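You operate a simulated robot arm through the tools that you are given. There is no shell and no other tool. Be economical: measure what you need, move in short steps, check, and stop when the job is done.

The job below is to be done with a simulated two-armed robot. You get a single attempt, and the scene is never put back.

TASK
Wind the hose neatly on to the roller and set the brake.
Fine: purple guide handle on and brake off before you crank; guide off again at the end; no loops may stand out of the coil. Where these are worked on the way, their far stop is far enough and under half their travel is too little: guide handle.

The check looks at the end state, three seconds after you hand in, the way a careful person would. Anything else that was tipped, shoved, dropped, spilled or broken makes it a failure.

THE ROBOT
Two 7-joint arms with two-finger grippers on one trunk that stands fixed in place. Base frame: the origin is at the foot of the trunk, x ahead of it, y to its left, z up. Units: m, degrees, N and s.
The left shoulder is at [0.024, 0.213, 1.256], the right one opposite. With the tool pointing down near the work surface each hand reaches from about 0.16 to 0.76 m from the base axis, measured 20 degrees to its own side. Payload 2.2 kg a hand.
Tool frame (each hand has its own): the origin (TCP) lies between the finger pads and is the grasp point; the fingertips stand 0.019 m ahead of it; z points along the fingers, y is the line along which they close. The gripper opens to 0.116 m. The gripper's body begins 0.07 m behind the TCP.
Orientation is that of the tool frame in the base frame, as a unit quaternion [w, x, y, z]. With the fingers straight down and closing along the base's y, the tool's x points along the base's -x, its y along +y and its z along -z.

THE INTERFACE
- The arms move only by the tool servo_tool. It takes "left_deltas", "right_deltas" or both (then of equal length, played together; a hand with none holds still); each is a list of rows, each a list of 7 numbers: the shift along the tool's x, y, z in m, then the turn, a rotation vector about the tool's x, y, z in degrees, then the finger opening in m, from 0 to 0.116. In form: [[tx, ty, tz, rx, ry, rz, fingers], ...]. A call has 1 to 8 rows; each row shifts and turns the commanded pose from where the row before left it, along the tool's axes as they then stand. Rows are played at 5 a second. More than 0.05 m and 8.6 degrees between two rows, or a gripper value outside its range, and nothing of the call is played. Where a pose cannot be reached the arm comes as near as it can. A force on the tool above 70 N (or 10 N above the force at the start of the call, whichever is more), or a blocked arm, ends the call early, and 0.2 s more pass. Each finger halts on what it meets, pressing with about 33 N; the grip force reading is that of the motor and also rises with nothing between the fingers. The clock runs only during rows and for 0.2 s after the last one: add rows that do not move to give the fingers time. The reply holds the time, the measured pose of the TCP, the force on the tool along the base axes, the opening and the grip force, in the units named above and with some noise, with the torque about the TCP (base axes, N m) and any sound that the robot's microphone picked up.
- Cameras (640 x 400 px; columns grow to the right, rows downward): "scene" is now at [0.1161, -0.0533, 1.429]; the picture's right is [-0.56, -0.83, -0.00], its down [-0.46, 0.31, -0.83] and it looks along [0.69, -0.46, -0.55] (base axes); focal length 252 px, centre (320, 200). "left" rides on the left gripper at [0.069, 0.015, -0.097] in its tool frame; the picture's right is [-0.22, 0.98, 0.00], its down [-0.76, -0.17, -0.63] and it looks along [-0.62, -0.14, 0.78] (tool axes); focal length 251 px, centre (320, 200). "right" rides on the right gripper at [0.069, -0.015, -0.097] in its tool frame; the picture's right is [0.21, 0.98, 0.00], its down [-0.76, 0.17, -0.63] and it looks along [-0.62, 0.13, 0.78] (tool axes); focal length 251 px, centre (320, 200). There is no depth. A picture from a camera that has moved, and an enlarged one, comes with that camera's place and axes in the base frame and with its lens.
- snapshot(camera): a new picture of that camera. The clock stands still meanwhile.
- lift_body(by): slides the trunk up (or, below 0, down) by that many m; the arms and the scene camera ride with it, the base frame stays. It gives what a move gives, with no picture.
- turn_head(pan, tilt): turns the head with the scene camera to pan (to the left, within 80 degrees either way) and tilt (down, from -29 to 69), counted from straight ahead of the robot. It gives what a move gives.
- enlarge(camera, box): a new picture of the part [left, top, right, bottom] of that camera's present view, enlarged. The clock stands still meanwhile.
- hand_in(): hands the job in; it is judged then, once.

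Work in short steps. Places have to be worked out from the pictures, the camera data and where the tool is seen: move nearer, look again, correct. Check each grasp and each placing, and mend what went wrong. You have 120 turns and 74 pictures in all, those below and enlarged ones among them. Open the grippers and draw the arms clear of the work before you hand the job in, unless the task says otherwise; then end with one line.

The tools are called after ">>>" by a JSON object that holds its "method" and its "body". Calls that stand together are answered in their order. servo_tool: Moves the arms, as the interface text tells. Its arguments: {"type":"object","properties":{"left_deltas":{"type":"array","items":{"type":"array","items":{"type":"number"}}},"right_deltas":{"type":"array","items":{"type":"array","items":{"type":"number"}}}},"required":[]} The other tools are called the same way: lift_body (by) slides the trunk up or down; turn_head (pan, tilt) turns the head that bears the scene camera; snapshot (camera) takes a picture; enlarge (camera, box) takes an enlarged picture of a part of a camera's view; hand_in () hands the job in.

At the start:

```text
time: 0.0
left_tcp_pos: [0.3931, -0.0774, 1.2927]
left_orientation: [0.0, -0.001, 1.0, 0.0]
left_force: [0.0, 0.0, -0.1]
left_moment: [0.01, -0.02, 0.02]
left_finger_gap: 0.1158
left_grip_force: 0.1
right_tcp_pos: [0.3662, -0.4784, 1.2589]
right_orientation: [0.0, -0.001, 1.0, 0.001]
right_force: [0.1, 0.5, -0.3]
right_moment: [-0.01, -0.02, 0.0]
right_finger_gap: 0.1159
right_grip_force: 0.1
trunk travel left (down, up): [-0.4, 0.09]
head pan, tilt: [-33.9, 33.3]
```

scene: 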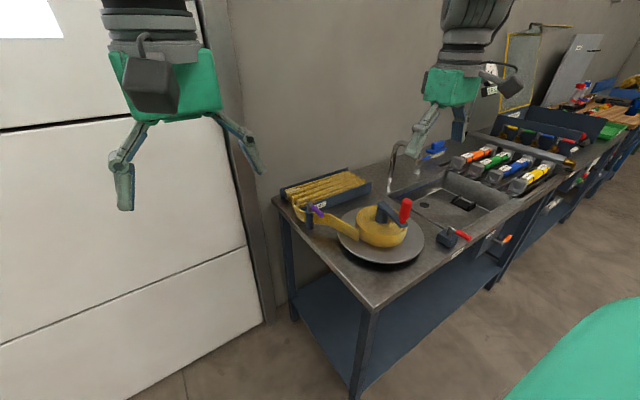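
right: 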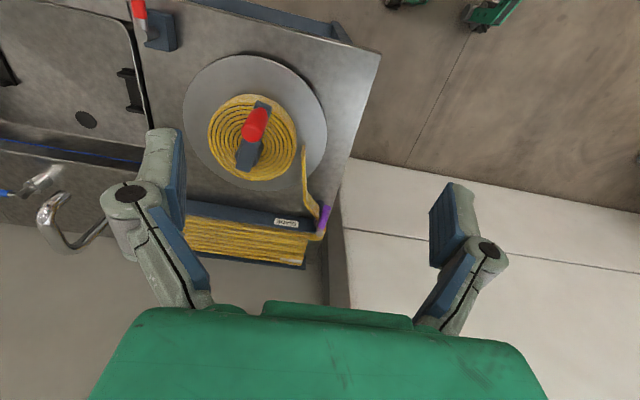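
left: 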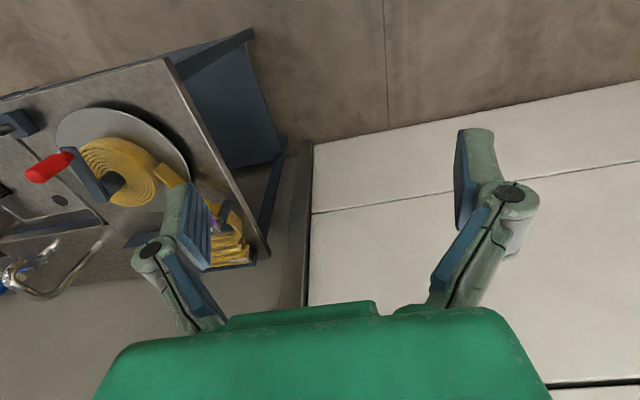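

The pictures show a disc-type roller with a red-knobbed crank, a hose coming from a crate past a purple guide, and a small red-tipped lever that may be the brake. I enlarge the two views to see details.

>>> {"method": "enlarge", "body": {"camera": "scene", "box": [260, 150, 500, 300]}}

>>> {"method": "enlarge", "body": {"camera": "right", "box": [110, 0, 390, 280]}}

```text
2.67 times, centred on (380, 225) of scene
camera zoom: at [0.1161, -0.0533, 1.429], right [-0.56, -0.83, 0.0], down [-0.46, 0.31, -0.83], along [0.69, -0.46, -0.55], focal length 671 px, centre (160, 133)
```

zoom: 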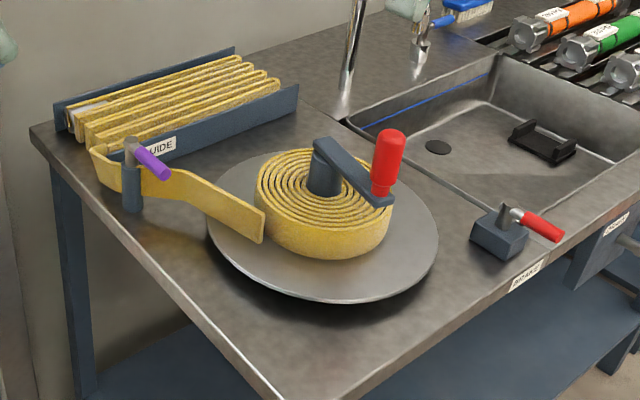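

```text
1.43 times, centred on (250, 140) of right
camera zoom: at [0.2968, -0.4943, 1.3565], right [-0.22, 0.98, 0.0], down [0.76, 0.17, 0.63], along [0.62, 0.14, -0.77], focal length 359 px, centre (420, 286)
```

zoom: 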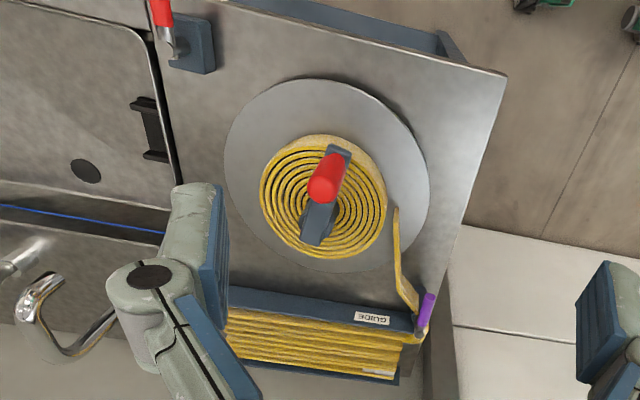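

Triangulating: coil centre ≈ (.536,-.575,.92), guide post top ≈ (.697,-.401,.96), brake ≈ (.385,-.74,.91). I move the right hand toward the guide for a closer look.

>>> {"method": "servo_tool", "body": {"right_deltas": [[-0.04, 0.012, 0.01, 0, 0, 0, 0.116], [-0.04, 0.012, 0.01, 0, 0, 0, 0.116], [-0.04, 0.012, 0.01, 0, 0, 0, 0.116], [-0.03, 0.012, 0.01, 0, 0, 0, 0.116], [0, 0, 0, 0, 0, 0, 0.116]]}}

>>> {"method": "snapshot", "body": {"camera": "right"}}

```text
time: 1.2
left_tcp_pos: [0.3891, -0.076, 1.2947]
left_orientation: [0.001, -0.001, 1.0, -0.001]
left_force: [-0.1, -0.3, -0.4]
left_moment: [0.02, -0.04, -0.01]
left_finger_gap: 0.116
left_grip_force: 0.1
right_tcp_pos: [0.5126, -0.4296, 1.2206]
right_orientation: [0.001, 0.0, 1.0, 0.0]
right_force: [0.4, -0.9, -0.1]
right_moment: [0.02, -0.01, 0.0]
right_finger_gap: 0.116
right_grip_force: 0.2
trunk travel left (down, up): [-0.4, 0.09]
head pan, tilt: [-33.9, 33.3]
```

```text
68 pictures are left
camera right: at [0.4434, -0.4447, 1.318], right [-0.22, 0.98, 0.0], down [0.76, 0.17, 0.63], along [0.62, 0.14, -0.77], focal length 251 px, centre (320, 200)
```

right: 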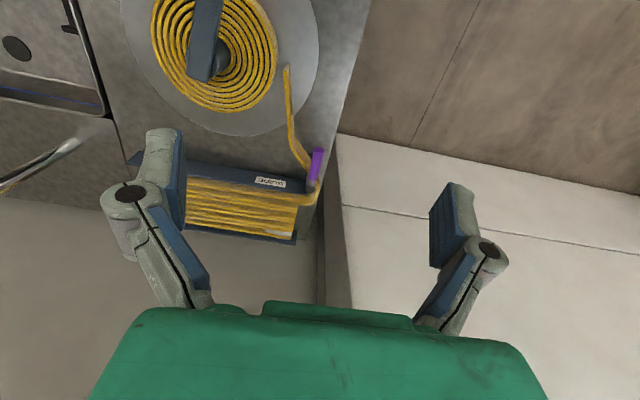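

The guide is in view; I enlarge around it and around the brake in the scene view.

>>> {"method": "enlarge", "body": {"camera": "right", "box": [230, 100, 390, 220]}}

>>> {"method": "enlarge", "body": {"camera": "scene", "box": [270, 165, 370, 230]}}

>>> {"method": "enlarge", "body": {"camera": "scene", "box": [400, 195, 500, 260]}}

```text
3.33 times, centred on (310, 160) of right
camera zoom: at [0.4434, -0.4447, 1.318], right [-0.22, 0.98, 0.0], down [0.76, 0.17, 0.63], along [0.62, 0.14, -0.77], focal length 838 px, centre (353, 333)
```

zoom: 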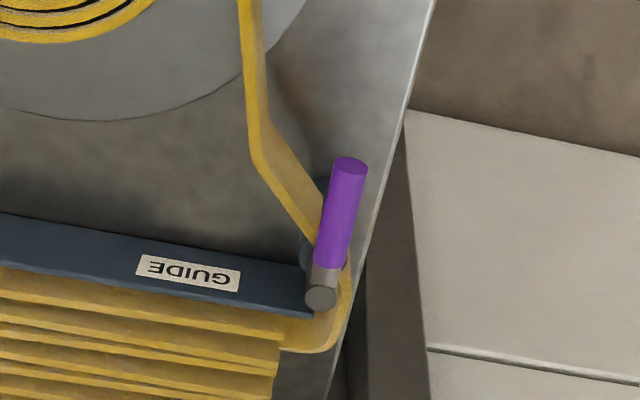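

```text
6.15 times, centred on (320, 198) of scene
camera zoom: at [0.1166, -0.0528, 1.4291], right [-0.56, -0.83, 0.0], down [-0.46, 0.31, -0.83], along [0.69, -0.46, -0.55], focal length 1549 px, centre (320, 215)
```

zoom: 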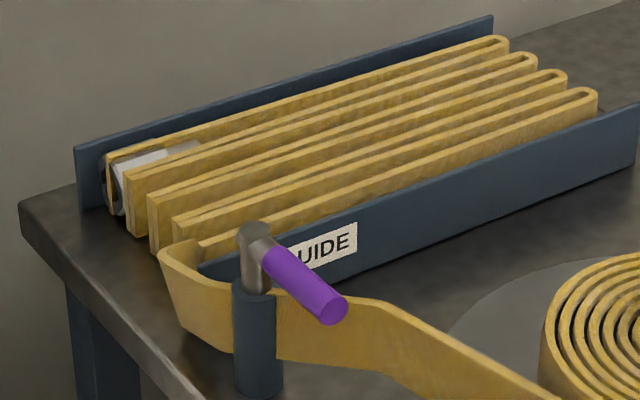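

```text
6.15 times, centred on (450, 228) of scene
camera zoom: at [0.1166, -0.0528, 1.4291], right [-0.56, -0.83, 0.0], down [-0.46, 0.31, -0.83], along [0.69, -0.46, -0.55], focal length 1549 px, centre (-480, 31)
```

zoom: 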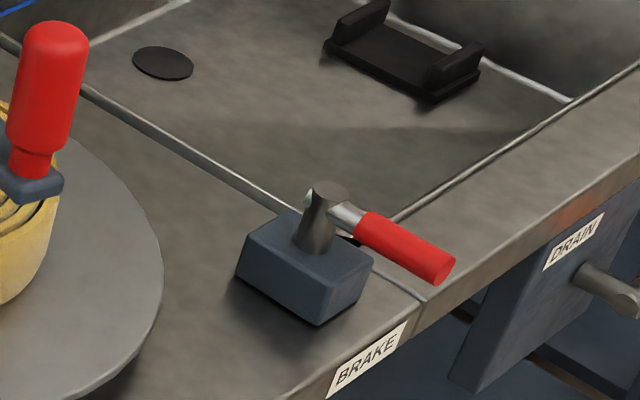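

The purple lever is horizontal, from the post at ≈(.71,-.405,.965) pointing to -x with its tip at ≈(.628,-.405). I bring the right hand above the lever's outer half, fingers straddling along y.

>>> {"method": "servo_tool", "body": {"right_deltas": [[-0.035, 0.006, 0.03, 0, 0, 0, 0.06], [-0.035, 0.006, 0.03, 0, 0, 0, 0.06], [-0.035, 0.006, 0.03, 0, 0, 0, 0.06], [-0.033, 0.006, 0.03, 0, 0, 0, 0.06], [0, 0, 0.03, 0, 0, 0, 0.06], [0, 0, 0.0, 0, 0, 0, 0.06]]}}

>>> {"method": "snapshot", "body": {"camera": "right"}}

>>> {"method": "enlarge", "body": {"camera": "scene", "box": [240, 110, 440, 240]}}

```text
time: 2.6
left_tcp_pos: [0.3892, -0.0765, 1.2953]
left_orientation: [0.001, -0.001, 1.0, 0.0]
left_force: [0.0, 0.6, -0.7]
left_moment: [0.01, 0.03, 0.05]
left_finger_gap: 0.116
left_grip_force: 0.1
right_tcp_pos: [0.6523, -0.4058, 1.0718]
right_orientation: [0.001, 0.0, 1.0, 0.001]
right_force: [-0.5, 0.1, 0.4]
right_moment: [0.01, -0.03, -0.02]
right_finger_gap: 0.06
right_grip_force: 0.1
trunk travel left (down, up): [-0.4, 0.09]
head pan, tilt: [-33.9, 33.3]
```

```text
64 pictures are left
camera right: at [0.5834, -0.4213, 1.1704], right [-0.22, 0.98, 0.0], down [0.75, 0.17, 0.63], along [0.62, 0.14, -0.77], focal length 251 px, centre (320, 200)
```

right: 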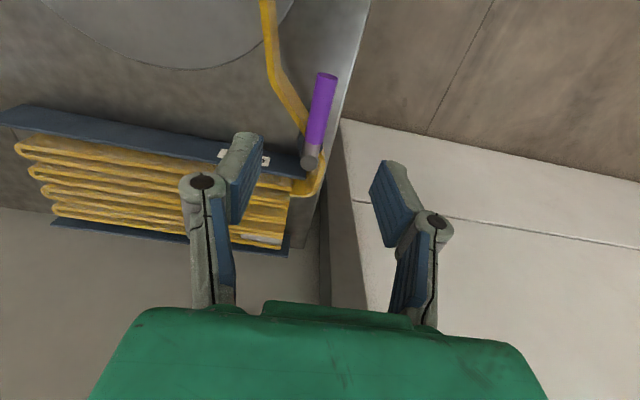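

```text
3.08 times, centred on (340, 175) of scene
camera zoom: at [0.1167, -0.0537, 1.429], right [-0.56, -0.83, 0.0], down [-0.46, 0.31, -0.83], along [0.69, -0.46, -0.55], focal length 775 px, centre (258, 277)
```

zoom: 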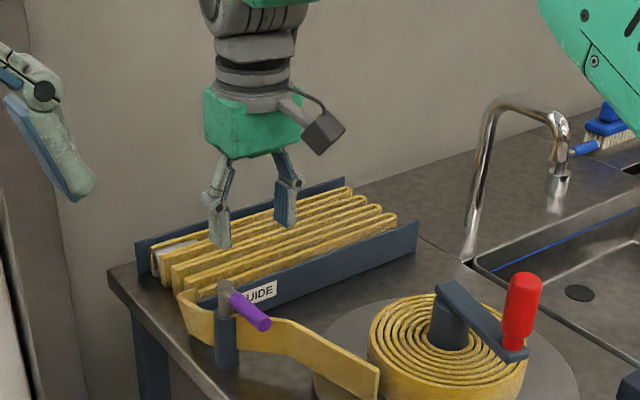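

Estimates agree (post (.706,-.404), tip (.630,-.405), z≈.965). I lower the fingers over the lever.

>>> {"method": "servo_tool", "body": {"right_deltas": [[0.001, 0, 0.035, 0, 0, 0, 0.06], [0.001, 0, 0.035, 0, 0, 0, 0.06], [0, 0, 0.03, 0, 0, 0, 0.06], [0, 0, 0.0, 0, 0, 0, 0.04], [0, 0, 0.0, 0, 0, 0, 0.04]]}}

>>> {"method": "snapshot", "body": {"camera": "right"}}

```text
time: 3.8
left_tcp_pos: [0.3906, -0.0748, 1.2943]
left_orientation: [0.001, -0.001, 1.0, -0.001]
left_force: [0.5, -0.4, 0.5]
left_moment: [0.01, -0.01, -0.01]
left_finger_gap: 0.1161
left_grip_force: 0.1
right_tcp_pos: [0.6491, -0.4073, 0.9719]
right_orientation: [0.001, 0.0, 1.0, 0.0]
right_force: [0.0, -0.3, 0.2]
right_moment: [-0.04, 0.02, 0.0]
right_finger_gap: 0.0399
right_grip_force: 0.1
trunk travel left (down, up): [-0.4, 0.09]
head pan, tilt: [-33.9, 33.3]
```

```text
62 pictures are left
camera right: at [0.5807, -0.4221, 1.0695], right [-0.22, 0.98, 0.0], down [0.76, 0.17, 0.63], along [0.62, 0.14, -0.77], focal length 251 px, centre (320, 200)
```

right: 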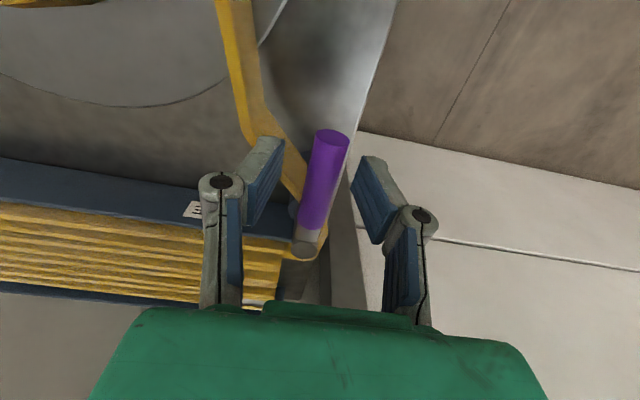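

The lever lies between the fingers. I lower 1 cm, narrow the gap, and gently try swinging the lever towards -y, about the post.

>>> {"method": "servo_tool", "body": {"right_deltas": [[0, 0.001, 0.01, 0, 0, 0, 0.03], [0, 0, 0, 0, 0, 0, 0.03], [-0.0005, -0.008, 0, 0, 0, -8, 0.03], [-0.0005, -0.008, 0, 0, 0, -8, 0.03], [-0.0005, -0.008, 0, 0, 0, -8, 0.03], [0, 0, 0, 0, 0, 0, 0.03]]}}

>>> {"method": "snapshot", "body": {"camera": "right"}}

```text
time: 5.2
left_tcp_pos: [0.3909, -0.0772, 1.2937]
left_orientation: [0.001, -0.001, 1.0, 0.0]
left_force: [0.0, -0.4, 0.0]
left_moment: [-0.02, -0.03, 0.0]
left_finger_gap: 0.116
left_grip_force: 0.1
right_tcp_pos: [0.6548, -0.4303, 0.9619]
right_orientation: [0.0, -0.208, 0.978, 0.0]
right_force: [-0.5, 0.0, -0.1]
right_moment: [0.01, -0.01, 0.02]
right_finger_gap: 0.0301
right_grip_force: 0.1
trunk travel left (down, up): [-0.4, 0.09]
head pan, tilt: [-33.9, 33.3]
```

```text
61 pictures are left
camera right: at [0.5982, -0.4722, 1.059], right [-0.59, 0.8, 0.0], down [0.62, 0.46, 0.63], along [0.51, 0.38, -0.77], focal length 251 px, centre (320, 200)
```

right: 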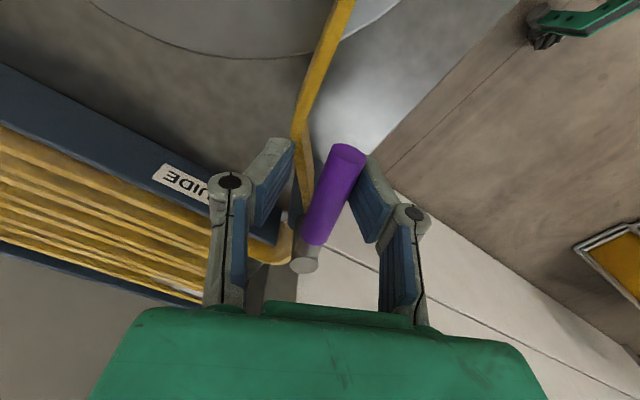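

The lever follows freely that way. I continue the swing towards its far stop.

>>> {"method": "servo_tool", "body": {"right_deltas": [[-0.0005, -0.008, 0, 0, 0, -8, 0.03], [-0.0005, -0.008, 0, 0, 0, -8, 0.03], [-0.0005, -0.008, 0, 0, 0, -8, 0.03], [-0.0005, -0.008, 0, 0, 0, -8, 0.03], [-0.0005, -0.008, 0, 0, 0, -8, 0.03], [0, 0, 0, 0, 0, 0, 0.03]]}}

>>> {"method": "snapshot", "body": {"camera": "right"}}

```text
time: 6.6
left_tcp_pos: [0.3916, -0.0761, 1.294]
left_orientation: [0.001, -0.001, 1.0, 0.0]
left_force: [-1.0, 0.3, 0.1]
left_moment: [0.0, -0.01, 0.01]
left_finger_gap: 0.1159
left_grip_force: 0.1
right_tcp_pos: [0.6832, -0.457, 0.9601]
right_orientation: [0.0, -0.53, 0.848, -0.001]
right_force: [-0.2, -0.1, -0.3]
right_moment: [0.04, 0.0, -0.03]
right_finger_gap: 0.0304
right_grip_force: 0.3
trunk travel left (down, up): [-0.4, 0.09]
head pan, tilt: [-33.9, 33.3]
```

```text
60 pictures are left
camera right: at [0.6669, -0.5261, 1.0584], right [-0.97, 0.23, 0.0], down [0.18, 0.75, 0.63], along [0.15, 0.62, -0.77], focal length 251 px, centre (320, 200)
```

right: 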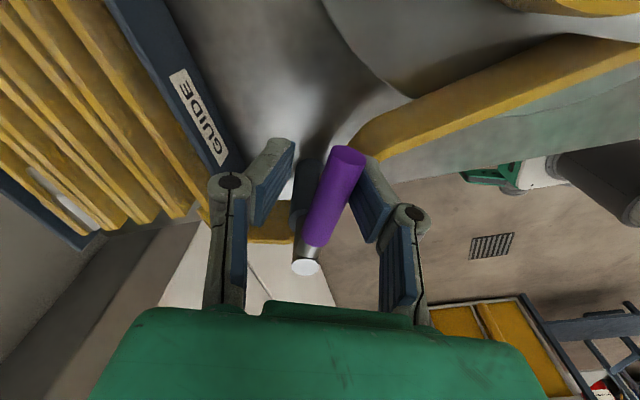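

Still moving freely (~55° so far). I keep turning towards the stop.

>>> {"method": "servo_tool", "body": {"right_deltas": [[-0.0005, -0.008, 0, 0, 0, -8, 0.03], [-0.0005, -0.008, 0, 0, 0, -8, 0.03], [-0.0005, -0.008, 0, 0, 0, -8, 0.03], [-0.0005, -0.008, 0, 0, 0, -8, 0.03], [-0.0005, -0.008, 0, 0, 0, -8, 0.03], [0, 0, 0, 0, 0, 0, 0.03]]}}

>>> {"method": "snapshot", "body": {"camera": "right"}}

```text
time: 8.0
left_tcp_pos: [0.3897, -0.0768, 1.2933]
left_orientation: [0.001, 0.0, 1.0, 0.0]
left_force: [0.4, -0.4, 0.0]
left_moment: [-0.01, -0.02, 0.02]
left_finger_gap: 0.116
left_grip_force: 0.1
right_tcp_pos: [0.6992, -0.4487, 0.9631]
right_orientation: [-0.001, 0.788, -0.615, 0.001]
right_force: [-0.2, -0.6, -0.4]
right_moment: [-0.04, -0.03, -0.04]
right_finger_gap: 0.0298
right_grip_force: 0.0
right hand out of reach, approached as far as the arm can: row 3, 4, 5
trunk travel left (down, up): [-0.4, 0.09]
head pan, tilt: [-33.9, 33.3]
```

```text
59 pictures are left
camera right: at [0.7306, -0.5131, 1.0604], right [-0.89, -0.45, 0.0], down [-0.35, 0.69, 0.63], along [-0.28, 0.57, -0.78], focal length 251 px, centre (320, 200)
```

right: 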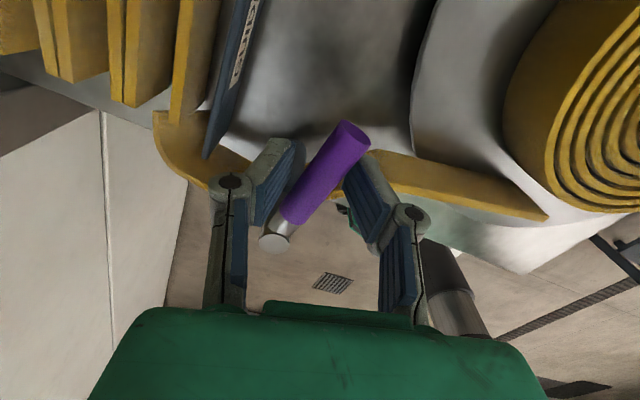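

The lever now points about -y (85° turned), but the arm hit its reach limit. I rise, close the fingers and un-yaw so I can push the lever from its robot side.

>>> {"method": "servo_tool", "body": {"right_deltas": [[0, 0, -0.045, 0, 0, 0, 0.03], [0, 0, -0.02, 0, 0, 8.5, 0.0], [0, 0, 0, 0, 0, 8.5, 0.0], [0, 0, 0, 0, 0, 8.5, 0.0], [0, 0, 0, 0, 0, 8.5, 0.0], [0, 0, 0, 0, 0, 8.5, 0.0], [0, 0, 0, 0, 0, 8.5, 0.0], [0, 0, 0, 0, 0, 8.5, 0.0]]}}

>>> {"method": "servo_tool", "body": {"right_deltas": [[0, 0, 0, 0, 0, 8.5, 0.0], [0, 0, 0, 0, 0, 8.5, 0.0], [0, 0, 0, 0, 0, 8.5, 0.0], [0, 0, 0, 0, 0, 8.5, 0.0], [0, 0, 0, 0, 0, 8.5, 0.0], [0, 0, 0, 0, 0, 0, 0.0]]}}

>>> {"method": "snapshot", "body": {"camera": "right"}}

>>> {"method": "enlarge", "body": {"camera": "scene", "box": [240, 110, 440, 240]}}

```text
time: 9.8
left_tcp_pos: [0.391, -0.0771, 1.2948]
left_orientation: [0.002, -0.001, 1.0, -0.001]
left_force: [-0.2, 0.3, 0.5]
left_moment: [-0.02, 0.0, 0.0]
left_finger_gap: 0.1158
left_grip_force: 0.0
right_tcp_pos: [0.698, -0.4505, 1.0271]
right_orientation: [0.0, -0.378, 0.926, 0.0]
right_force: [-0.2, 0.1, -0.4]
right_moment: [0.01, 0.03, 0.03]
right_finger_gap: 0.0002
right_grip_force: 29.0
trunk travel left (down, up): [-0.4, 0.09]
head pan, tilt: [-33.9, 33.3]
```

```text
time: 11.2
left_tcp_pos: [0.3921, -0.0768, 1.2953]
left_orientation: [0.001, 0.0, 1.0, 0.0]
left_force: [0.9, 0.6, 0.3]
left_moment: [-0.03, 0.02, 0.0]
left_finger_gap: 0.1158
left_grip_force: 0.1
right_tcp_pos: [0.6995, -0.4491, 1.0266]
right_orientation: [0.001, -0.018, 1.0, 0.0]
right_force: [0.3, 0.6, 1.1]
right_moment: [0.02, 0.03, 0.0]
right_finger_gap: 0.0
right_grip_force: 27.9
trunk travel left (down, up): [-0.4, 0.09]
head pan, tilt: [-33.9, 33.3]
```

```text
58 pictures are left
camera right: at [0.6303, -0.4673, 1.1249], right [-0.25, 0.97, 0.0], down [0.75, 0.19, 0.63], along [0.61, 0.16, -0.77], focal length 251 px, centre (320, 200)
```

right: 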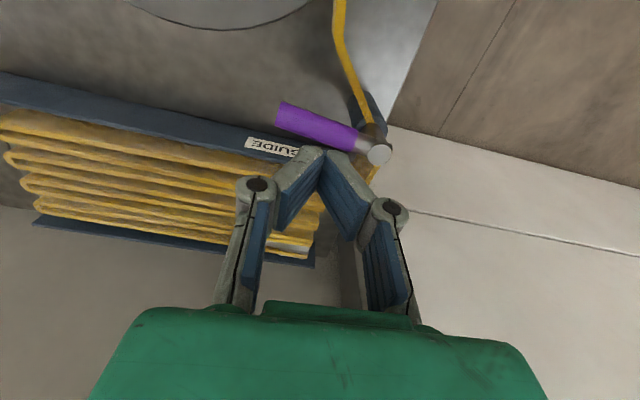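

```text
3.08 times, centred on (340, 175) of scene
camera zoom: at [0.1183, -0.0539, 1.4289], right [-0.56, -0.83, 0.0], down [-0.46, 0.31, -0.83], along [0.69, -0.46, -0.55], focal length 775 px, centre (258, 277)
```

zoom: 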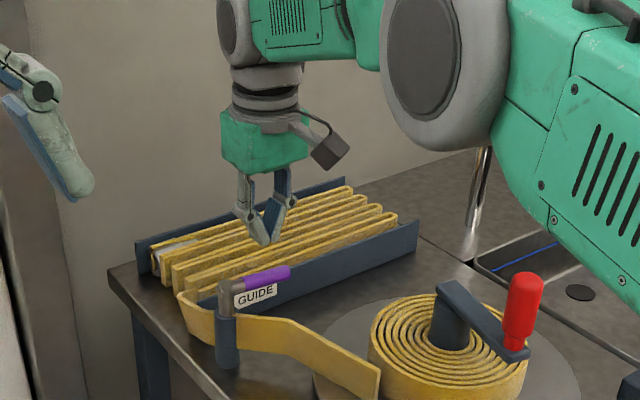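

The lever now lies along the crate board. I back off, lower closed fingers on its robot side and push gently +x to confirm it is at the stop.

>>> {"method": "servo_tool", "body": {"right_deltas": [[0.048, -0.018, 0, 0, 0, 0, 0.0], [0, 0, 0.035, 0, 0, 0, 0.0], [0, 0, 0.03, 0, 0, 0, 0.0], [-0.012, 0, 0, 0, 0, 0, 0.0], [-0.01, 0, 0, 0, 0, 0, 0.0], [-0.008, 0, 0, 0, 0, 0, 0.0], [-0.008, 0, 0, 0, 0, 0, 0.0], [-0.006, 0, 0, 0, 0, 0, 0.0]]}}

>>> {"method": "snapshot", "body": {"camera": "right"}}

```text
refused: row 1 steps farther than a row can; nothing moved
```

```text
56 pictures are left
camera right: at [0.6303, -0.4673, 1.1249], right [-0.25, 0.97, 0.0], down [0.75, 0.19, 0.63], along [0.61, 0.16, -0.77], focal length 251 px, centre (320, 200)
```

right: 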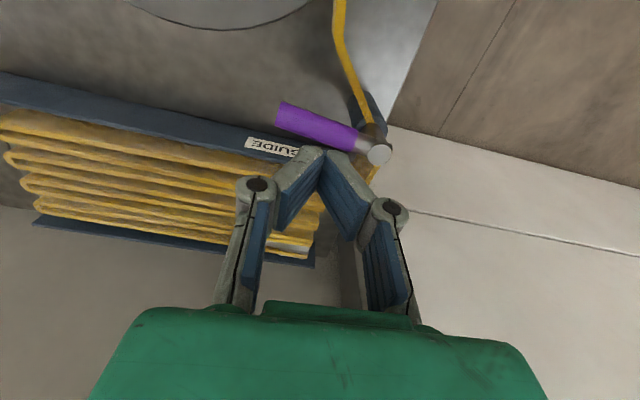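

That row was too long (combined); I repeat with shorter steps.

>>> {"method": "servo_tool", "body": {"right_deltas": [[0.035, -0.01, 0, 0, 0, 0, 0.0], [0.02, -0.01, 0.03, 0, 0, 0, 0.0], [0, 0, 0.035, 0, 0, 0, 0.0], [-0.012, 0, 0, 0, 0, 0, 0.0], [-0.01, 0, 0, 0, 0, 0, 0.0], [-0.008, 0, 0, 0, 0, 0, 0.0], [-0.008, 0, 0, 0, 0, 0, 0.0], [-0.006, 0, 0, 0, 0, 0, 0.0]]}}

>>> {"method": "snapshot", "body": {"camera": "right"}}

```text
time: 13.0
left_tcp_pos: [0.3884, -0.0779, 1.2948]
left_orientation: [0.002, -0.001, 1.0, 0.001]
left_force: [1.1, -0.5, 0.0]
left_moment: [-0.04, -0.01, -0.01]
left_finger_gap: 0.1159
left_grip_force: 0.2
right_tcp_pos: [0.687, -0.4696, 0.9625]
right_orientation: [-0.001, -0.017, 1.0, 0.0]
right_force: [-8.2, -1.2, 0.4]
right_moment: [-0.11, 0.01, -0.08]
right_finger_gap: 0.0001
right_grip_force: 29.0
trunk travel left (down, up): [-0.4, 0.09]
head pan, tilt: [-33.9, 33.3]
```

```text
55 pictures are left
camera right: at [0.6178, -0.4877, 1.0602], right [-0.25, 0.97, 0.0], down [0.75, 0.19, 0.63], along [0.61, 0.16, -0.78], focal length 251 px, centre (320, 200)
```

right: 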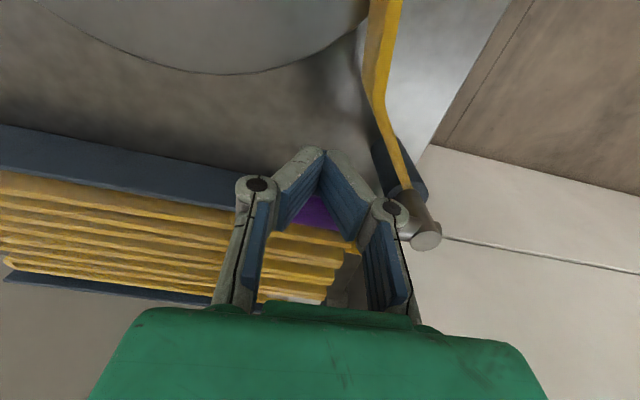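

There is 8 N of resistance now. I push a few mm more to tell whether this is the stop.

>>> {"method": "servo_tool", "body": {"right_deltas": [[-0.004, 0, 0, 0, 0, 0, 0.0], [-0.003, 0, 0, 0, 0, 0, 0.0], [0, 0, 0, 0, 0, 0, 0.0]]}}

```text
time: 13.8
left_tcp_pos: [0.3861, -0.076, 1.2965]
left_orientation: [0.004, -0.001, 1.0, 0.001]
left_force: [-0.8, 0.8, 0.5]
left_moment: [-0.03, -0.02, 0.02]
left_finger_gap: 0.1159
left_grip_force: 0.0
right_tcp_pos: [0.6885, -0.4703, 0.9619]
right_orientation: [-0.004, -0.018, 1.0, 0.0]
right_force: [-42.1, -1.6, 0.0]
right_moment: [-0.29, 0.16, -0.06]
right_finger_gap: 0.0059
right_grip_force: 28.2
trunk travel left (down, up): [-0.4, 0.09]
head pan, tilt: [-33.9, 33.3]
```

Firm stop: the guide is on. I back off, rise and move towards the brake for a closer look.

>>> {"method": "servo_tool", "body": {"right_deltas": [[0.03, 0, 0, 0, 0, 0, 0.0], [0, 0, -0.045, 0, 0, 0, 0.0], [0, 0, -0.045, 0, 0, 0, 0.05], [0, 0, -0.045, 0, 0, 0, 0.05], [0.02, 0, -0.045, 0, 0, 0, 0.05], [0.045, -0.02, 0, 0, 0, 0, 0.05], [0.045, -0.02, 0, 0, 0, 0, 0.05], [0.045, -0.02, 0, 0, 0, 0, 0.05]]}}

>>> {"method": "servo_tool", "body": {"right_deltas": [[0.045, -0.02, 0, 0, 0, 0, 0.05], [0.045, -0.02, 0, 0, 0, 0, 0.05], [0.035, -0.035, 0, 0, 0, 0, 0.05], [0, -0.045, 0, 0, 0, 0, 0.05], [0, -0.04, 0.02, 0, 0, 0, 0.05], [0, 0, 0.02, 0, 0, 0, 0.05]]}}

>>> {"method": "snapshot", "body": {"camera": "right"}}

```text
time: 15.6
left_tcp_pos: [0.3881, -0.0789, 1.2943]
left_orientation: [0.003, -0.001, 1.0, -0.001]
left_force: [-1.2, 0.3, 0.4]
left_moment: [0.02, -0.05, 0.01]
left_finger_gap: 0.116
left_grip_force: 0.1
right_tcp_pos: [0.5091, -0.5386, 1.1421]
right_orientation: [0.003, -0.019, 1.0, 0.0]
right_force: [0.0, 0.3, 0.3]
right_moment: [-0.01, -0.02, 0.0]
right_finger_gap: 0.0499
right_grip_force: 0.0
trunk travel left (down, up): [-0.4, 0.09]
head pan, tilt: [-33.9, 33.3]
```

```text
time: 17.0
left_tcp_pos: [0.3916, -0.0765, 1.294]
left_orientation: [0.001, 0.0, 1.0, 0.0]
left_force: [-0.1, -0.4, 0.3]
left_moment: [-0.01, 0.04, 0.02]
left_finger_gap: 0.1161
left_grip_force: 0.1
right_tcp_pos: [0.3914, -0.7015, 1.102]
right_orientation: [0.0, -0.018, 1.0, 0.0]
right_force: [0.4, -0.4, 0.0]
right_moment: [-0.02, -0.02, 0.03]
right_finger_gap: 0.05
right_grip_force: 0.1
trunk travel left (down, up): [-0.4, 0.09]
head pan, tilt: [-33.9, 33.3]
```

```text
54 pictures are left
camera right: at [0.3235, -0.7192, 1.1996], right [-0.25, 0.97, 0.0], down [0.75, 0.19, 0.63], along [0.61, 0.16, -0.77], focal length 251 px, centre (320, 200)
```

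right: 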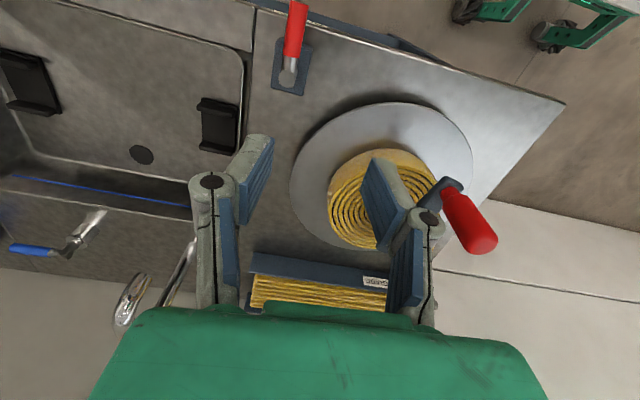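

The crank knob seems to sit differently here; I check the scene view for the reel.

>>> {"method": "snapshot", "body": {"camera": "scene"}}

```text
53 pictures are left
camera scene: at [0.1167, -0.0576, 1.4288], right [-0.56, -0.83, 0.0], down [-0.46, 0.31, -0.83], along [0.69, -0.46, -0.55], focal length 252 px, centre (320, 200)
```

scene: 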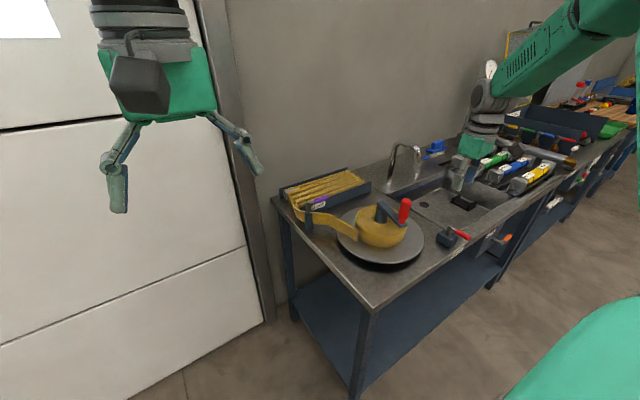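

The crank is unmoved; knob base ≈(.4445,-.555,.985), hub ≈(.536,-.575), radius ≈.094, knob top ≈1.06. Brake pivot ≈(.394,-.735,.93), lever tip ≈(.333,-.732). I zoom on the brake for state marks.

>>> {"method": "enlarge", "body": {"camera": "right", "box": [240, 0, 340, 110]}}

```text
3.64 times, centred on (290, 55) of right
camera zoom: at [0.3235, -0.7192, 1.1996], right [-0.25, 0.97, 0.0], down [0.75, 0.19, 0.63], along [0.61, 0.16, -0.77], focal length 914 px, centre (429, 727)
```

zoom: 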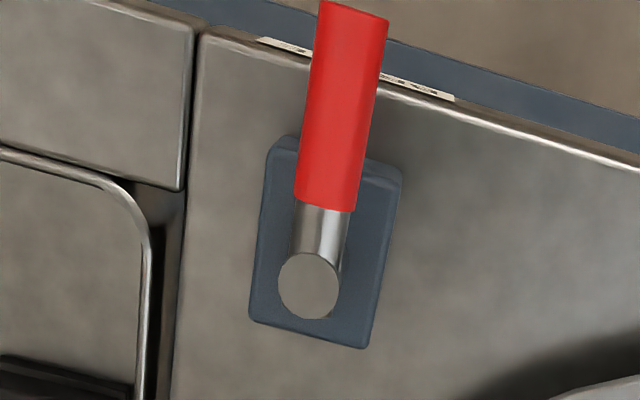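

No marks. I go to the crank knob and will test gently whether the roller turns; first hover above the knob and look.

>>> {"method": "servo_tool", "body": {"right_deltas": [[0, 0, -0.04, 0, 0, 0, 0.07], [-0.01, 0.045, -0.02, 0, 0, 0, 0.07], [-0.015, 0.045, 0, 0, 0, 0, 0.07], [-0.015, 0.04, 0, 0, 0, 0, 0.07], [-0.008, 0.018, 0, 0, 0, 0, 0.07], [0, 0, 0, 0, 0, 0, 0.07]]}}

>>> {"method": "snapshot", "body": {"camera": "right"}}

```text
refused: row 2 steps farther than a row can; nothing moved
```

```text
51 pictures are left
camera right: at [0.3235, -0.7192, 1.1996], right [-0.25, 0.97, 0.0], down [0.75, 0.19, 0.63], along [0.61, 0.16, -0.77], focal length 251 px, centre (320, 200)
```

right: 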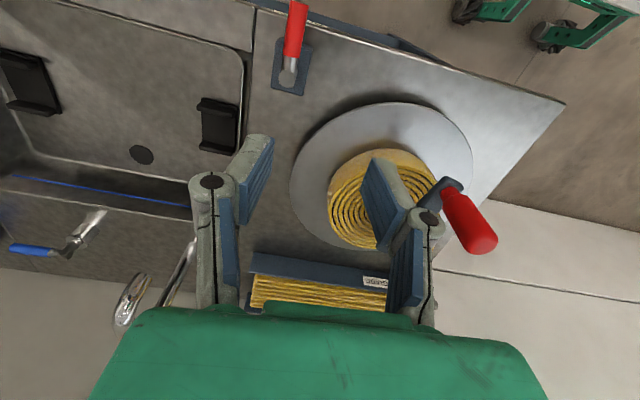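

One row was too long; repeating with steps below 0.05 m.

>>> {"method": "servo_tool", "body": {"right_deltas": [[0, 0, -0.04, 0, 0, 0, 0.07], [-0.01, 0.03, -0.02, 0, 0, 0, 0.07], [-0.015, 0.04, 0, 0, 0, 0, 0.07], [-0.015, 0.04, 0, 0, 0, 0, 0.07], [-0.008, 0.036, 0, 0, 0, 0, 0.07], [0, 0, 0, 0, 0, 2, 0.07], [0, 0, 0, 0, 0, 0, 0.07]]}}

```text
time: 18.6
left_tcp_pos: [0.3912, -0.0793, 1.2936]
left_orientation: [0.001, -0.001, 1.0, 0.0]
left_force: [0.2, -0.4, -0.5]
left_moment: [-0.02, 0.01, -0.02]
left_finger_gap: 0.116
left_grip_force: 0.0
right_tcp_pos: [0.4346, -0.5532, 1.1603]
right_orientation: [0.0, -0.001, 1.0, 0.001]
right_force: [0.0, 0.1, 0.2]
right_moment: [0.0, 0.0, 0.03]
right_finger_gap: 0.07
right_grip_force: 0.0
trunk travel left (down, up): [-0.4, 0.09]
head pan, tilt: [-33.9, 33.3]
```

I take one picture to locate knob and hub accurately from here.

>>> {"method": "snapshot", "body": {"camera": "right"}}

```text
50 pictures are left
camera right: at [0.366, -0.5688, 1.2586], right [-0.21, 0.98, 0.0], down [0.76, 0.17, 0.63], along [0.62, 0.14, -0.77], focal length 251 px, centre (320, 200)
```

right: 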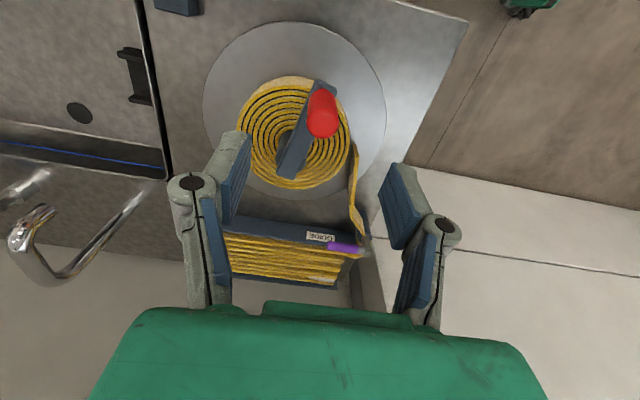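

Knob ≈(.441,-.551), top z≈1.06; hub ≈(.538,-.573), r≈0.10. I lower over the knob and close on it.

>>> {"method": "servo_tool", "body": {"right_deltas": [[-0.006, 0.002, 0.03, 0, 0, 0, 0.07], [0, 0, 0.035, 0, 0, 0, 0.07], [0, 0, 0.035, 0, 0, 0, 0.07], [0, 0, 0.03, 0, 0, 0, 0.07], [0, 0, 0, 0, 0, 0, 0.0], [0, 0, 0, 0, 0, 0, 0.0], [0, 0, 0, 0, 0, 0, 0.0]]}}

>>> {"method": "snapshot", "body": {"camera": "right"}}

```text
time: 20.2
left_tcp_pos: [0.3914, -0.077, 1.2938]
left_orientation: [0.0, -0.002, 1.0, 0.0]
left_force: [-0.2, -0.1, -0.1]
left_moment: [0.01, -0.02, 0.02]
left_finger_gap: 0.1161
left_grip_force: 0.0
right_tcp_pos: [0.4409, -0.5499, 1.0309]
right_orientation: [0.001, -0.001, 1.0, -0.001]
right_force: [-1.1, 12.8, -19.5]
right_moment: [0.13, -0.27, 0.47]
right_finger_gap: 0.0279
right_grip_force: 45.2
trunk travel left (down, up): [-0.4, 0.09]
head pan, tilt: [-33.9, 33.3]
```

```text
49 pictures are left
camera right: at [0.3722, -0.5652, 1.1284], right [-0.22, 0.98, 0.0], down [0.76, 0.17, 0.63], along [0.62, 0.14, -0.78], focal length 251 px, centre (320, 200)
```

right: 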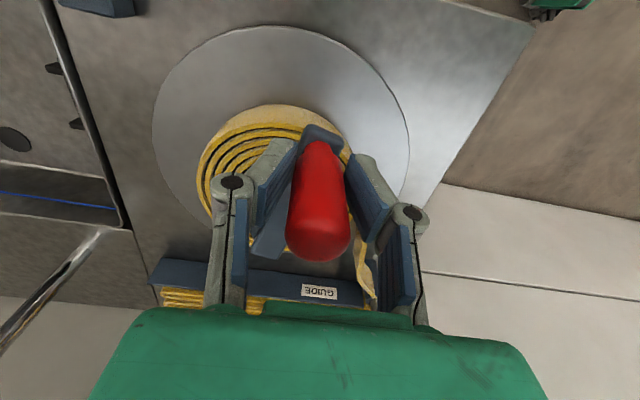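

Knob gripped (gap 28 mm) though it pushes back 13 N in y. I try a small 8 mm winding move (-y) to feel whether the brake holds.

>>> {"method": "servo_tool", "body": {"right_deltas": [[0, -0.004, 0, 0, 0, 0, 0.0], [0, -0.003, 0, 0, 0, 0, 0.0], [0, 0, 0, 0, 0, 0, 0.0]]}}

```text
time: 21.0
left_tcp_pos: [0.3932, -0.0745, 1.2939]
left_orientation: [0.0, -0.001, 1.0, -0.002]
left_force: [0.0, 0.6, 1.4]
left_moment: [0.01, -0.02, 0.01]
left_finger_gap: 0.1161
left_grip_force: 0.0
right_tcp_pos: [0.4408, -0.5541, 1.0322]
right_orientation: [-0.003, -0.001, 1.0, 0.002]
right_force: [-1.1, 32.6, -35.2]
right_moment: [0.3, 0.47, 0.38]
right_finger_gap: 0.0279
right_grip_force: 44.9
trunk travel left (down, up): [-0.4, 0.09]
head pan, tilt: [-33.9, 33.3]
```

The crank is held: the brake is on. I release, rise and go to above the brake lever.

>>> {"method": "servo_tool", "body": {"right_deltas": [[0, 0.007, 0, 0, 0, 0, 0.07], [0, 0, 0, 0, 0, 0, 0.07], [0, 0, -0.04, 0, 0, 0, 0.07], [0, 0, -0.04, 0, 0, 0, 0.07], [0.0, 0, -0.045, 0, 0, 0, 0.07], [0.02, -0.04, 0, 0, 0, 0, 0.06], [0.02, -0.04, 0, 0, 0, 0, 0.06], [0.02, -0.04, 0, 0, 0, 0, 0.06]]}}

>>> {"method": "servo_tool", "body": {"right_deltas": [[0.02, -0.04, 0, 0, 0, 0, 0.06], [0.008, -0.02, 0.035, 0, 0, 0, 0.06], [0, 0, 0.045, 0, 0, 0, 0.06], [0, 0, 0.045, 0, 0, 0, 0.06], [0, 0, 0.04, 0, 0, 0, 0.05], [0, 0, 0, 0, 0, 0, 0.05]]}}

>>> {"method": "snapshot", "body": {"camera": "right"}}

```text
time: 22.8
left_tcp_pos: [0.3898, -0.0753, 1.2957]
left_orientation: [0.0, -0.001, 1.0, -0.001]
left_force: [-1.2, -0.5, -0.3]
left_moment: [0.02, 0.02, -0.02]
left_finger_gap: 0.1162
left_grip_force: 0.1
right_tcp_pos: [0.3815, -0.6698, 1.1585]
right_orientation: [0.0, 0.0, 1.0, 0.0]
right_force: [-0.6, -0.4, 0.6]
right_moment: [0.01, 0.02, -0.02]
right_finger_gap: 0.06
right_grip_force: 0.0
trunk travel left (down, up): [-0.4, 0.09]
head pan, tilt: [-33.9, 33.3]
```

```text
time: 24.2
left_tcp_pos: [0.3913, -0.078, 1.2941]
left_orientation: [0.001, 0.0, 1.0, 0.001]
left_force: [-0.1, -0.3, 0.1]
left_moment: [0.0, -0.03, -0.02]
left_finger_gap: 0.1161
left_grip_force: 0.0
right_tcp_pos: [0.3506, -0.7309, 0.9925]
right_orientation: [0.001, 0.0, 1.0, 0.001]
right_force: [-0.4, 0.4, 0.0]
right_moment: [0.01, -0.02, -0.03]
right_finger_gap: 0.0499
right_grip_force: 0.0
trunk travel left (down, up): [-0.4, 0.09]
head pan, tilt: [-33.9, 33.3]
```

```text
48 pictures are left
camera right: at [0.2818, -0.746, 1.0898], right [-0.21, 0.98, 0.0], down [0.76, 0.17, 0.63], along [0.62, 0.14, -0.77], focal length 251 px, centre (320, 200)
```

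right: 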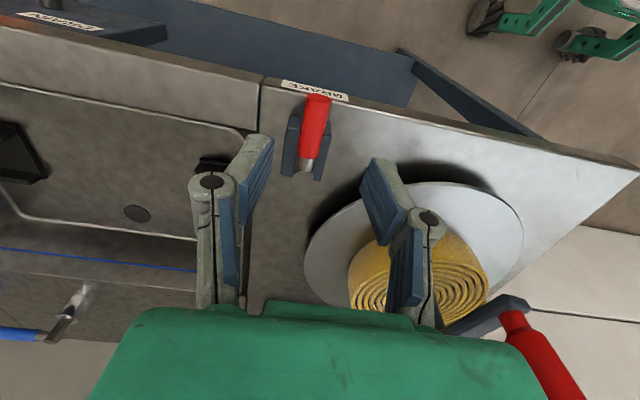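

Lever lies at y≈-.735 between the fingers' range. I lower to it, narrow the gap, and try swinging toward +y (coil side) gently.

>>> {"method": "servo_tool", "body": {"right_deltas": [[0, -0.004, 0.035, 0, 0, 0, 0.05], [0, 0, 0.032, 0, 0, 0, 0.05], [0, 0, 0, 0, 0, 0, 0.03], [0, 0, 0, 0, 0, 0, 0.03], [0, 0.006, 0, 0, 0, 0, 0.03], [0, 0.006, 0, 0, 0, 4, 0.03], [0, 0.003, 0, 0, 0, 4, 0.03]]}}

>>> {"method": "snapshot", "body": {"camera": "right"}}

```text
time: 25.8
left_tcp_pos: [0.3903, -0.081, 1.2933]
left_orientation: [0.0, -0.001, 1.0, 0.001]
left_force: [0.6, 0.3, -0.7]
left_moment: [0.0, 0.02, 0.02]
left_finger_gap: 0.1159
left_grip_force: 0.0
right_tcp_pos: [0.3541, -0.7229, 0.923]
right_orientation: [0.002, 0.069, 0.998, -0.001]
right_force: [4.2, -15.0, 2.0]
right_moment: [-0.18, -0.07, 0.27]
right_finger_gap: 0.0386
right_grip_force: 6.0
trunk travel left (down, up): [-0.4, 0.09]
head pan, tilt: [-33.9, 33.3]
```

```text
47 pictures are left
camera right: at [0.2834, -0.7291, 1.0205], right [-0.08, 1.0, 0.0], down [0.77, 0.06, 0.63], along [0.63, 0.05, -0.77], focal length 251 px, centre (320, 200)
```

right: 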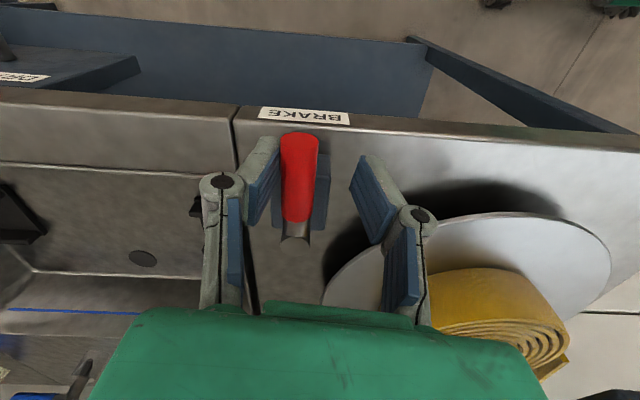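

That way it is stopped. I swing the other way (-y), following the arc about the pivot.

>>> {"method": "servo_tool", "body": {"right_deltas": [[0, -0.008, 0, 0, 0, -8, 0.03], [0, -0.012, 0, 0, 0, 0, 0.03], [-0.0004, -0.006, 0, 0, 0, -8, 0.03], [-0.0004, -0.006, 0, 0, 0, -8, 0.03], [-0.0004, -0.006, 0, 0, 0, -8, 0.03], [-0.0004, -0.006, 0, 0, 0, -8, 0.03], [0, 0, 0, 0, 0, 0, 0.03]]}}

>>> {"method": "snapshot", "body": {"camera": "right"}}

```text
time: 27.4
left_tcp_pos: [0.3904, -0.0756, 1.2944]
left_orientation: [0.002, -0.001, 1.0, 0.0]
left_force: [0.2, 0.1, 0.2]
left_moment: [0.0, 0.03, 0.0]
left_finger_gap: 0.1162
left_grip_force: 0.1
right_tcp_pos: [0.3589, -0.7611, 0.9245]
right_orientation: [0.002, -0.277, 0.961, -0.001]
right_force: [-0.3, 0.6, 0.0]
right_moment: [0.05, -0.02, 0.0]
right_finger_gap: 0.0305
right_grip_force: 0.8
trunk travel left (down, up): [-0.4, 0.09]
head pan, tilt: [-33.9, 33.3]
```

```text
46 pictures are left
camera right: at [0.3083, -0.8111, 1.0232], right [-0.7, 0.71, 0.0], down [0.55, 0.54, 0.63], along [0.45, 0.44, -0.77], focal length 251 px, centre (320, 200)
```

right: 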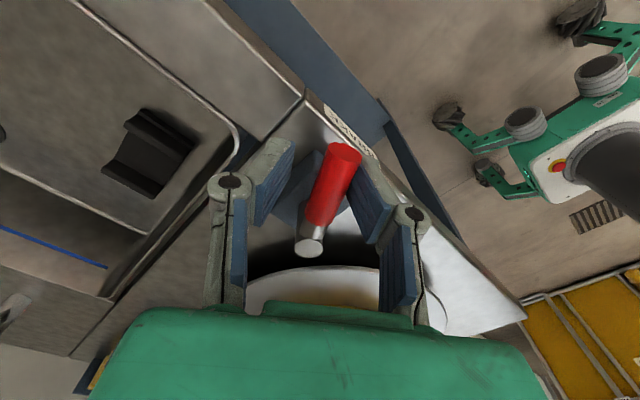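

The brake lever moves freely this way. I continue the arc to its far stop.

>>> {"method": "servo_tool", "body": {"right_deltas": [[-0.0004, -0.006, 0, 0, 0, -8, 0.03], [-0.0004, -0.006, 0, 0, 0, -8, 0.03], [-0.0004, -0.006, 0, 0, 0, -8, 0.03], [-0.0004, -0.006, 0, 0, 0, -8, 0.03], [-0.0004, -0.006, 0, 0, 0, -8, 0.03], [-0.0004, -0.006, 0, 0, 0, -8, 0.03], [0, 0, 0, 0, 0, 0, 0.03]]}}

>>> {"method": "snapshot", "body": {"camera": "right"}}

```text
time: 29.0
left_tcp_pos: [0.3901, -0.076, 1.2946]
left_orientation: [0.001, -0.001, 1.0, 0.0]
left_force: [-0.3, 0.2, -0.1]
left_moment: [0.0, 0.0, 0.01]
left_finger_gap: 0.1161
left_grip_force: 0.1
right_tcp_pos: [0.3873, -0.7825, 0.9249]
right_orientation: [0.001, -0.643, 0.766, 0.0]
right_force: [-0.9, 0.5, 0.0]
right_moment: [0.02, 0.01, 0.0]
right_finger_gap: 0.0305
right_grip_force: 0.9
trunk travel left (down, up): [-0.4, 0.09]
head pan, tilt: [-33.9, 33.3]
```

```text
45 pictures are left
camera right: at [0.3909, -0.8532, 1.0228], right [-1.0, -0.04, 0.0], down [-0.04, 0.77, 0.63], along [-0.03, 0.63, -0.77], focal length 251 px, centre (320, 200)
```

right: 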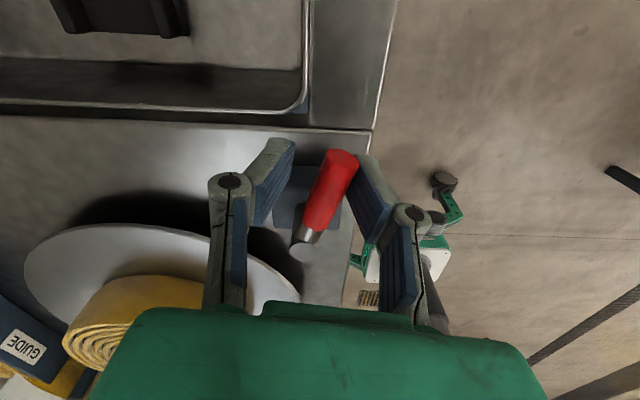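

No stop yet; I continue the turn a bit further.

>>> {"method": "servo_tool", "body": {"right_deltas": [[-0.0004, -0.006, 0, 0, 0, -8, 0.03], [-0.0004, -0.006, 0, 0, 0, -8, 0.03], [-0.0004, -0.006, 0, 0, 0, -4, 0.03], [-0.0004, -0.005, 0, 0, 0, 0, 0.03], [0, 0, 0, 0, 0, 0, 0.03]]}}

>>> {"method": "snapshot", "body": {"camera": "right"}}

```text
time: 30.2
left_tcp_pos: [0.3897, -0.0781, 1.2943]
left_orientation: [0.001, 0.0, 1.0, 0.001]
left_force: [0.6, -1.4, 1.0]
left_moment: [0.02, 0.03, 0.01]
left_finger_gap: 0.116
left_grip_force: 0.0
right_tcp_pos: [0.407, -0.782, 0.9241]
right_orientation: [0.0, 0.766, -0.643, 0.0]
right_force: [-16.8, -4.7, 0.8]
right_moment: [0.1, 0.15, -0.14]
right_finger_gap: 0.0402
right_grip_force: 7.7
trunk travel left (down, up): [-0.4, 0.09]
head pan, tilt: [-33.9, 33.3]
```

```text
44 pictures are left
camera right: at [0.434, -0.8472, 1.0216], right [-0.92, -0.38, 0.0], down [-0.29, 0.72, 0.63], along [-0.24, 0.59, -0.77], focal length 251 px, centre (320, 200)
```

right: 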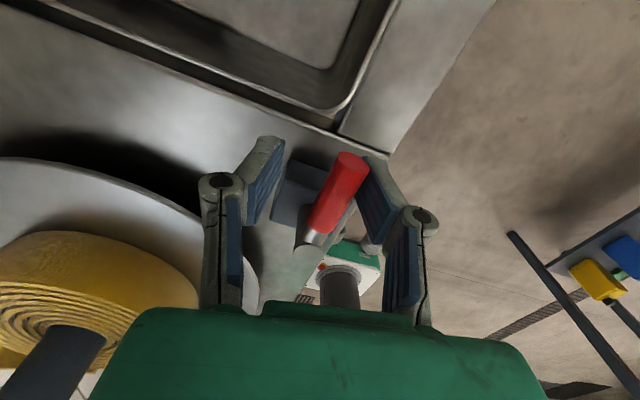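

Stopped with 17 N: brake at its far stop, off. I rise, un-yaw and go back to the crank knob.

>>> {"method": "servo_tool", "body": {"right_deltas": [[0.0003, 0.005, 0, 0, 0, 0, 0.07], [0, 0, -0.045, 0, 0, 0, 0.07], [0, 0, -0.045, 0, 0, 0, 0.07], [0, 0, -0.04, 0, 0, 8.4, 0.07], [0, 0, -0.04, 0, 0, 8.4, 0.07], [0, 0, -0.04, 0, 0, 8.4, 0.07], [0, 0, -0.03, 0, 0, 8.4, 0.07], [0, 0, 0, 0, 0, 8.4, 0.07]]}}

>>> {"method": "servo_tool", "body": {"right_deltas": [[0, 0, 0, 0, 0, 8.4, 0.07], [0, 0, 0, 0, 0, 8.4, 0.07], [0, 0, 0, 0, 0, 8.4, 0.07], [0, 0, 0, 0, 0, 8.4, 0.07], [0, 0, 0, 0, 0, 8.4, 0.07], [0, 0, 0, 0, 0, 8.4, 0.07], [0, 0, 0, 0, 0, 8.4, 0.07], [0, 0, 0, 0, 0, 0, 0.07]]}}

```text
time: 32.0
left_tcp_pos: [0.3902, -0.0772, 1.2946]
left_orientation: [0.001, -0.001, 1.0, 0.0]
left_force: [0.4, 0.4, 0.1]
left_moment: [-0.03, 0.02, 0.02]
left_finger_gap: 0.1161
left_grip_force: 0.0
right_tcp_pos: [0.4068, -0.7833, 1.1655]
right_orientation: [0.001, -0.484, 0.875, 0.0]
right_force: [-1.4, 0.7, 0.5]
right_moment: [-0.02, 0.01, 0.01]
right_finger_gap: 0.07
right_grip_force: 0.0
trunk travel left (down, up): [-0.4, 0.09]
head pan, tilt: [-33.9, 33.3]
```

```text
time: 33.8
left_tcp_pos: [0.3904, -0.0759, 1.2947]
left_orientation: [0.0, -0.001, 1.0, 0.0]
left_force: [-0.2, -0.1, -0.1]
left_moment: [0.01, 0.0, 0.03]
left_finger_gap: 0.1159
left_grip_force: 0.0
right_tcp_pos: [0.4063, -0.7824, 1.1645]
right_orientation: [0.001, 0.007, 1.0, 0.0]
right_force: [-1.1, 0.5, -0.1]
right_moment: [-0.02, 0.0, 0.05]
right_finger_gap: 0.0699
right_grip_force: 0.1
trunk travel left (down, up): [-0.4, 0.09]
head pan, tilt: [-33.9, 33.3]
```

Now to above the knob at (.441,-.551) and down onto it.

>>> {"method": "servo_tool", "body": {"right_deltas": [[-0.007, 0.046, 0, 0, 0, 0, 0.07], [-0.007, 0.046, 0, 0, 0, 0, 0.07], [-0.007, 0.046, 0, 0, 0, 0, 0.07], [-0.007, 0.046, 0, 0, 0, 0, 0.07], [-0.007, 0.046, 0, 0, 0, 0, 0.07], [0, 0, 0.03, 0, 0, 0, 0.07], [0, 0, 0.03, 0, 0, 0, 0.07]]}}

>>> {"method": "snapshot", "body": {"camera": "right"}}

```text
time: 35.4
left_tcp_pos: [0.392, -0.078, 1.2929]
left_orientation: [0.0, 0.0, 1.0, 0.001]
left_force: [-0.6, -0.4, 0.3]
left_moment: [-0.02, 0.0, 0.0]
left_finger_gap: 0.1159
left_grip_force: 0.1
right_tcp_pos: [0.4434, -0.5531, 1.102]
right_orientation: [0.0, 0.008, 1.0, 0.001]
right_force: [0.2, -0.3, -0.3]
right_moment: [0.0, 0.0, -0.03]
right_finger_gap: 0.07
right_grip_force: 0.1
trunk travel left (down, up): [-0.4, 0.09]
head pan, tilt: [-33.9, 33.3]
```

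```text
43 pictures are left
camera right: at [0.3746, -0.5678, 1.1994], right [-0.2, 0.98, 0.0], down [0.76, 0.16, 0.63], along [0.62, 0.13, -0.77], focal length 251 px, centre (320, 200)
```

right: 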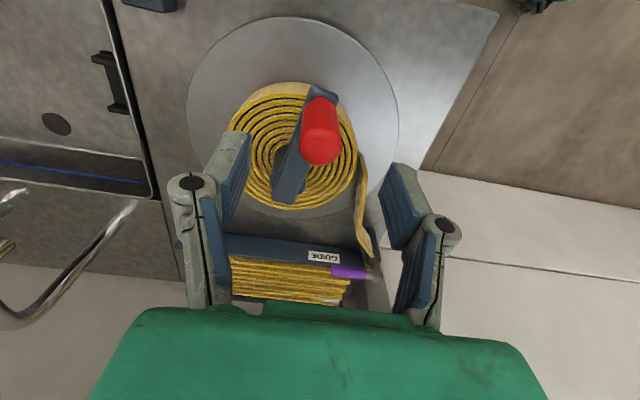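

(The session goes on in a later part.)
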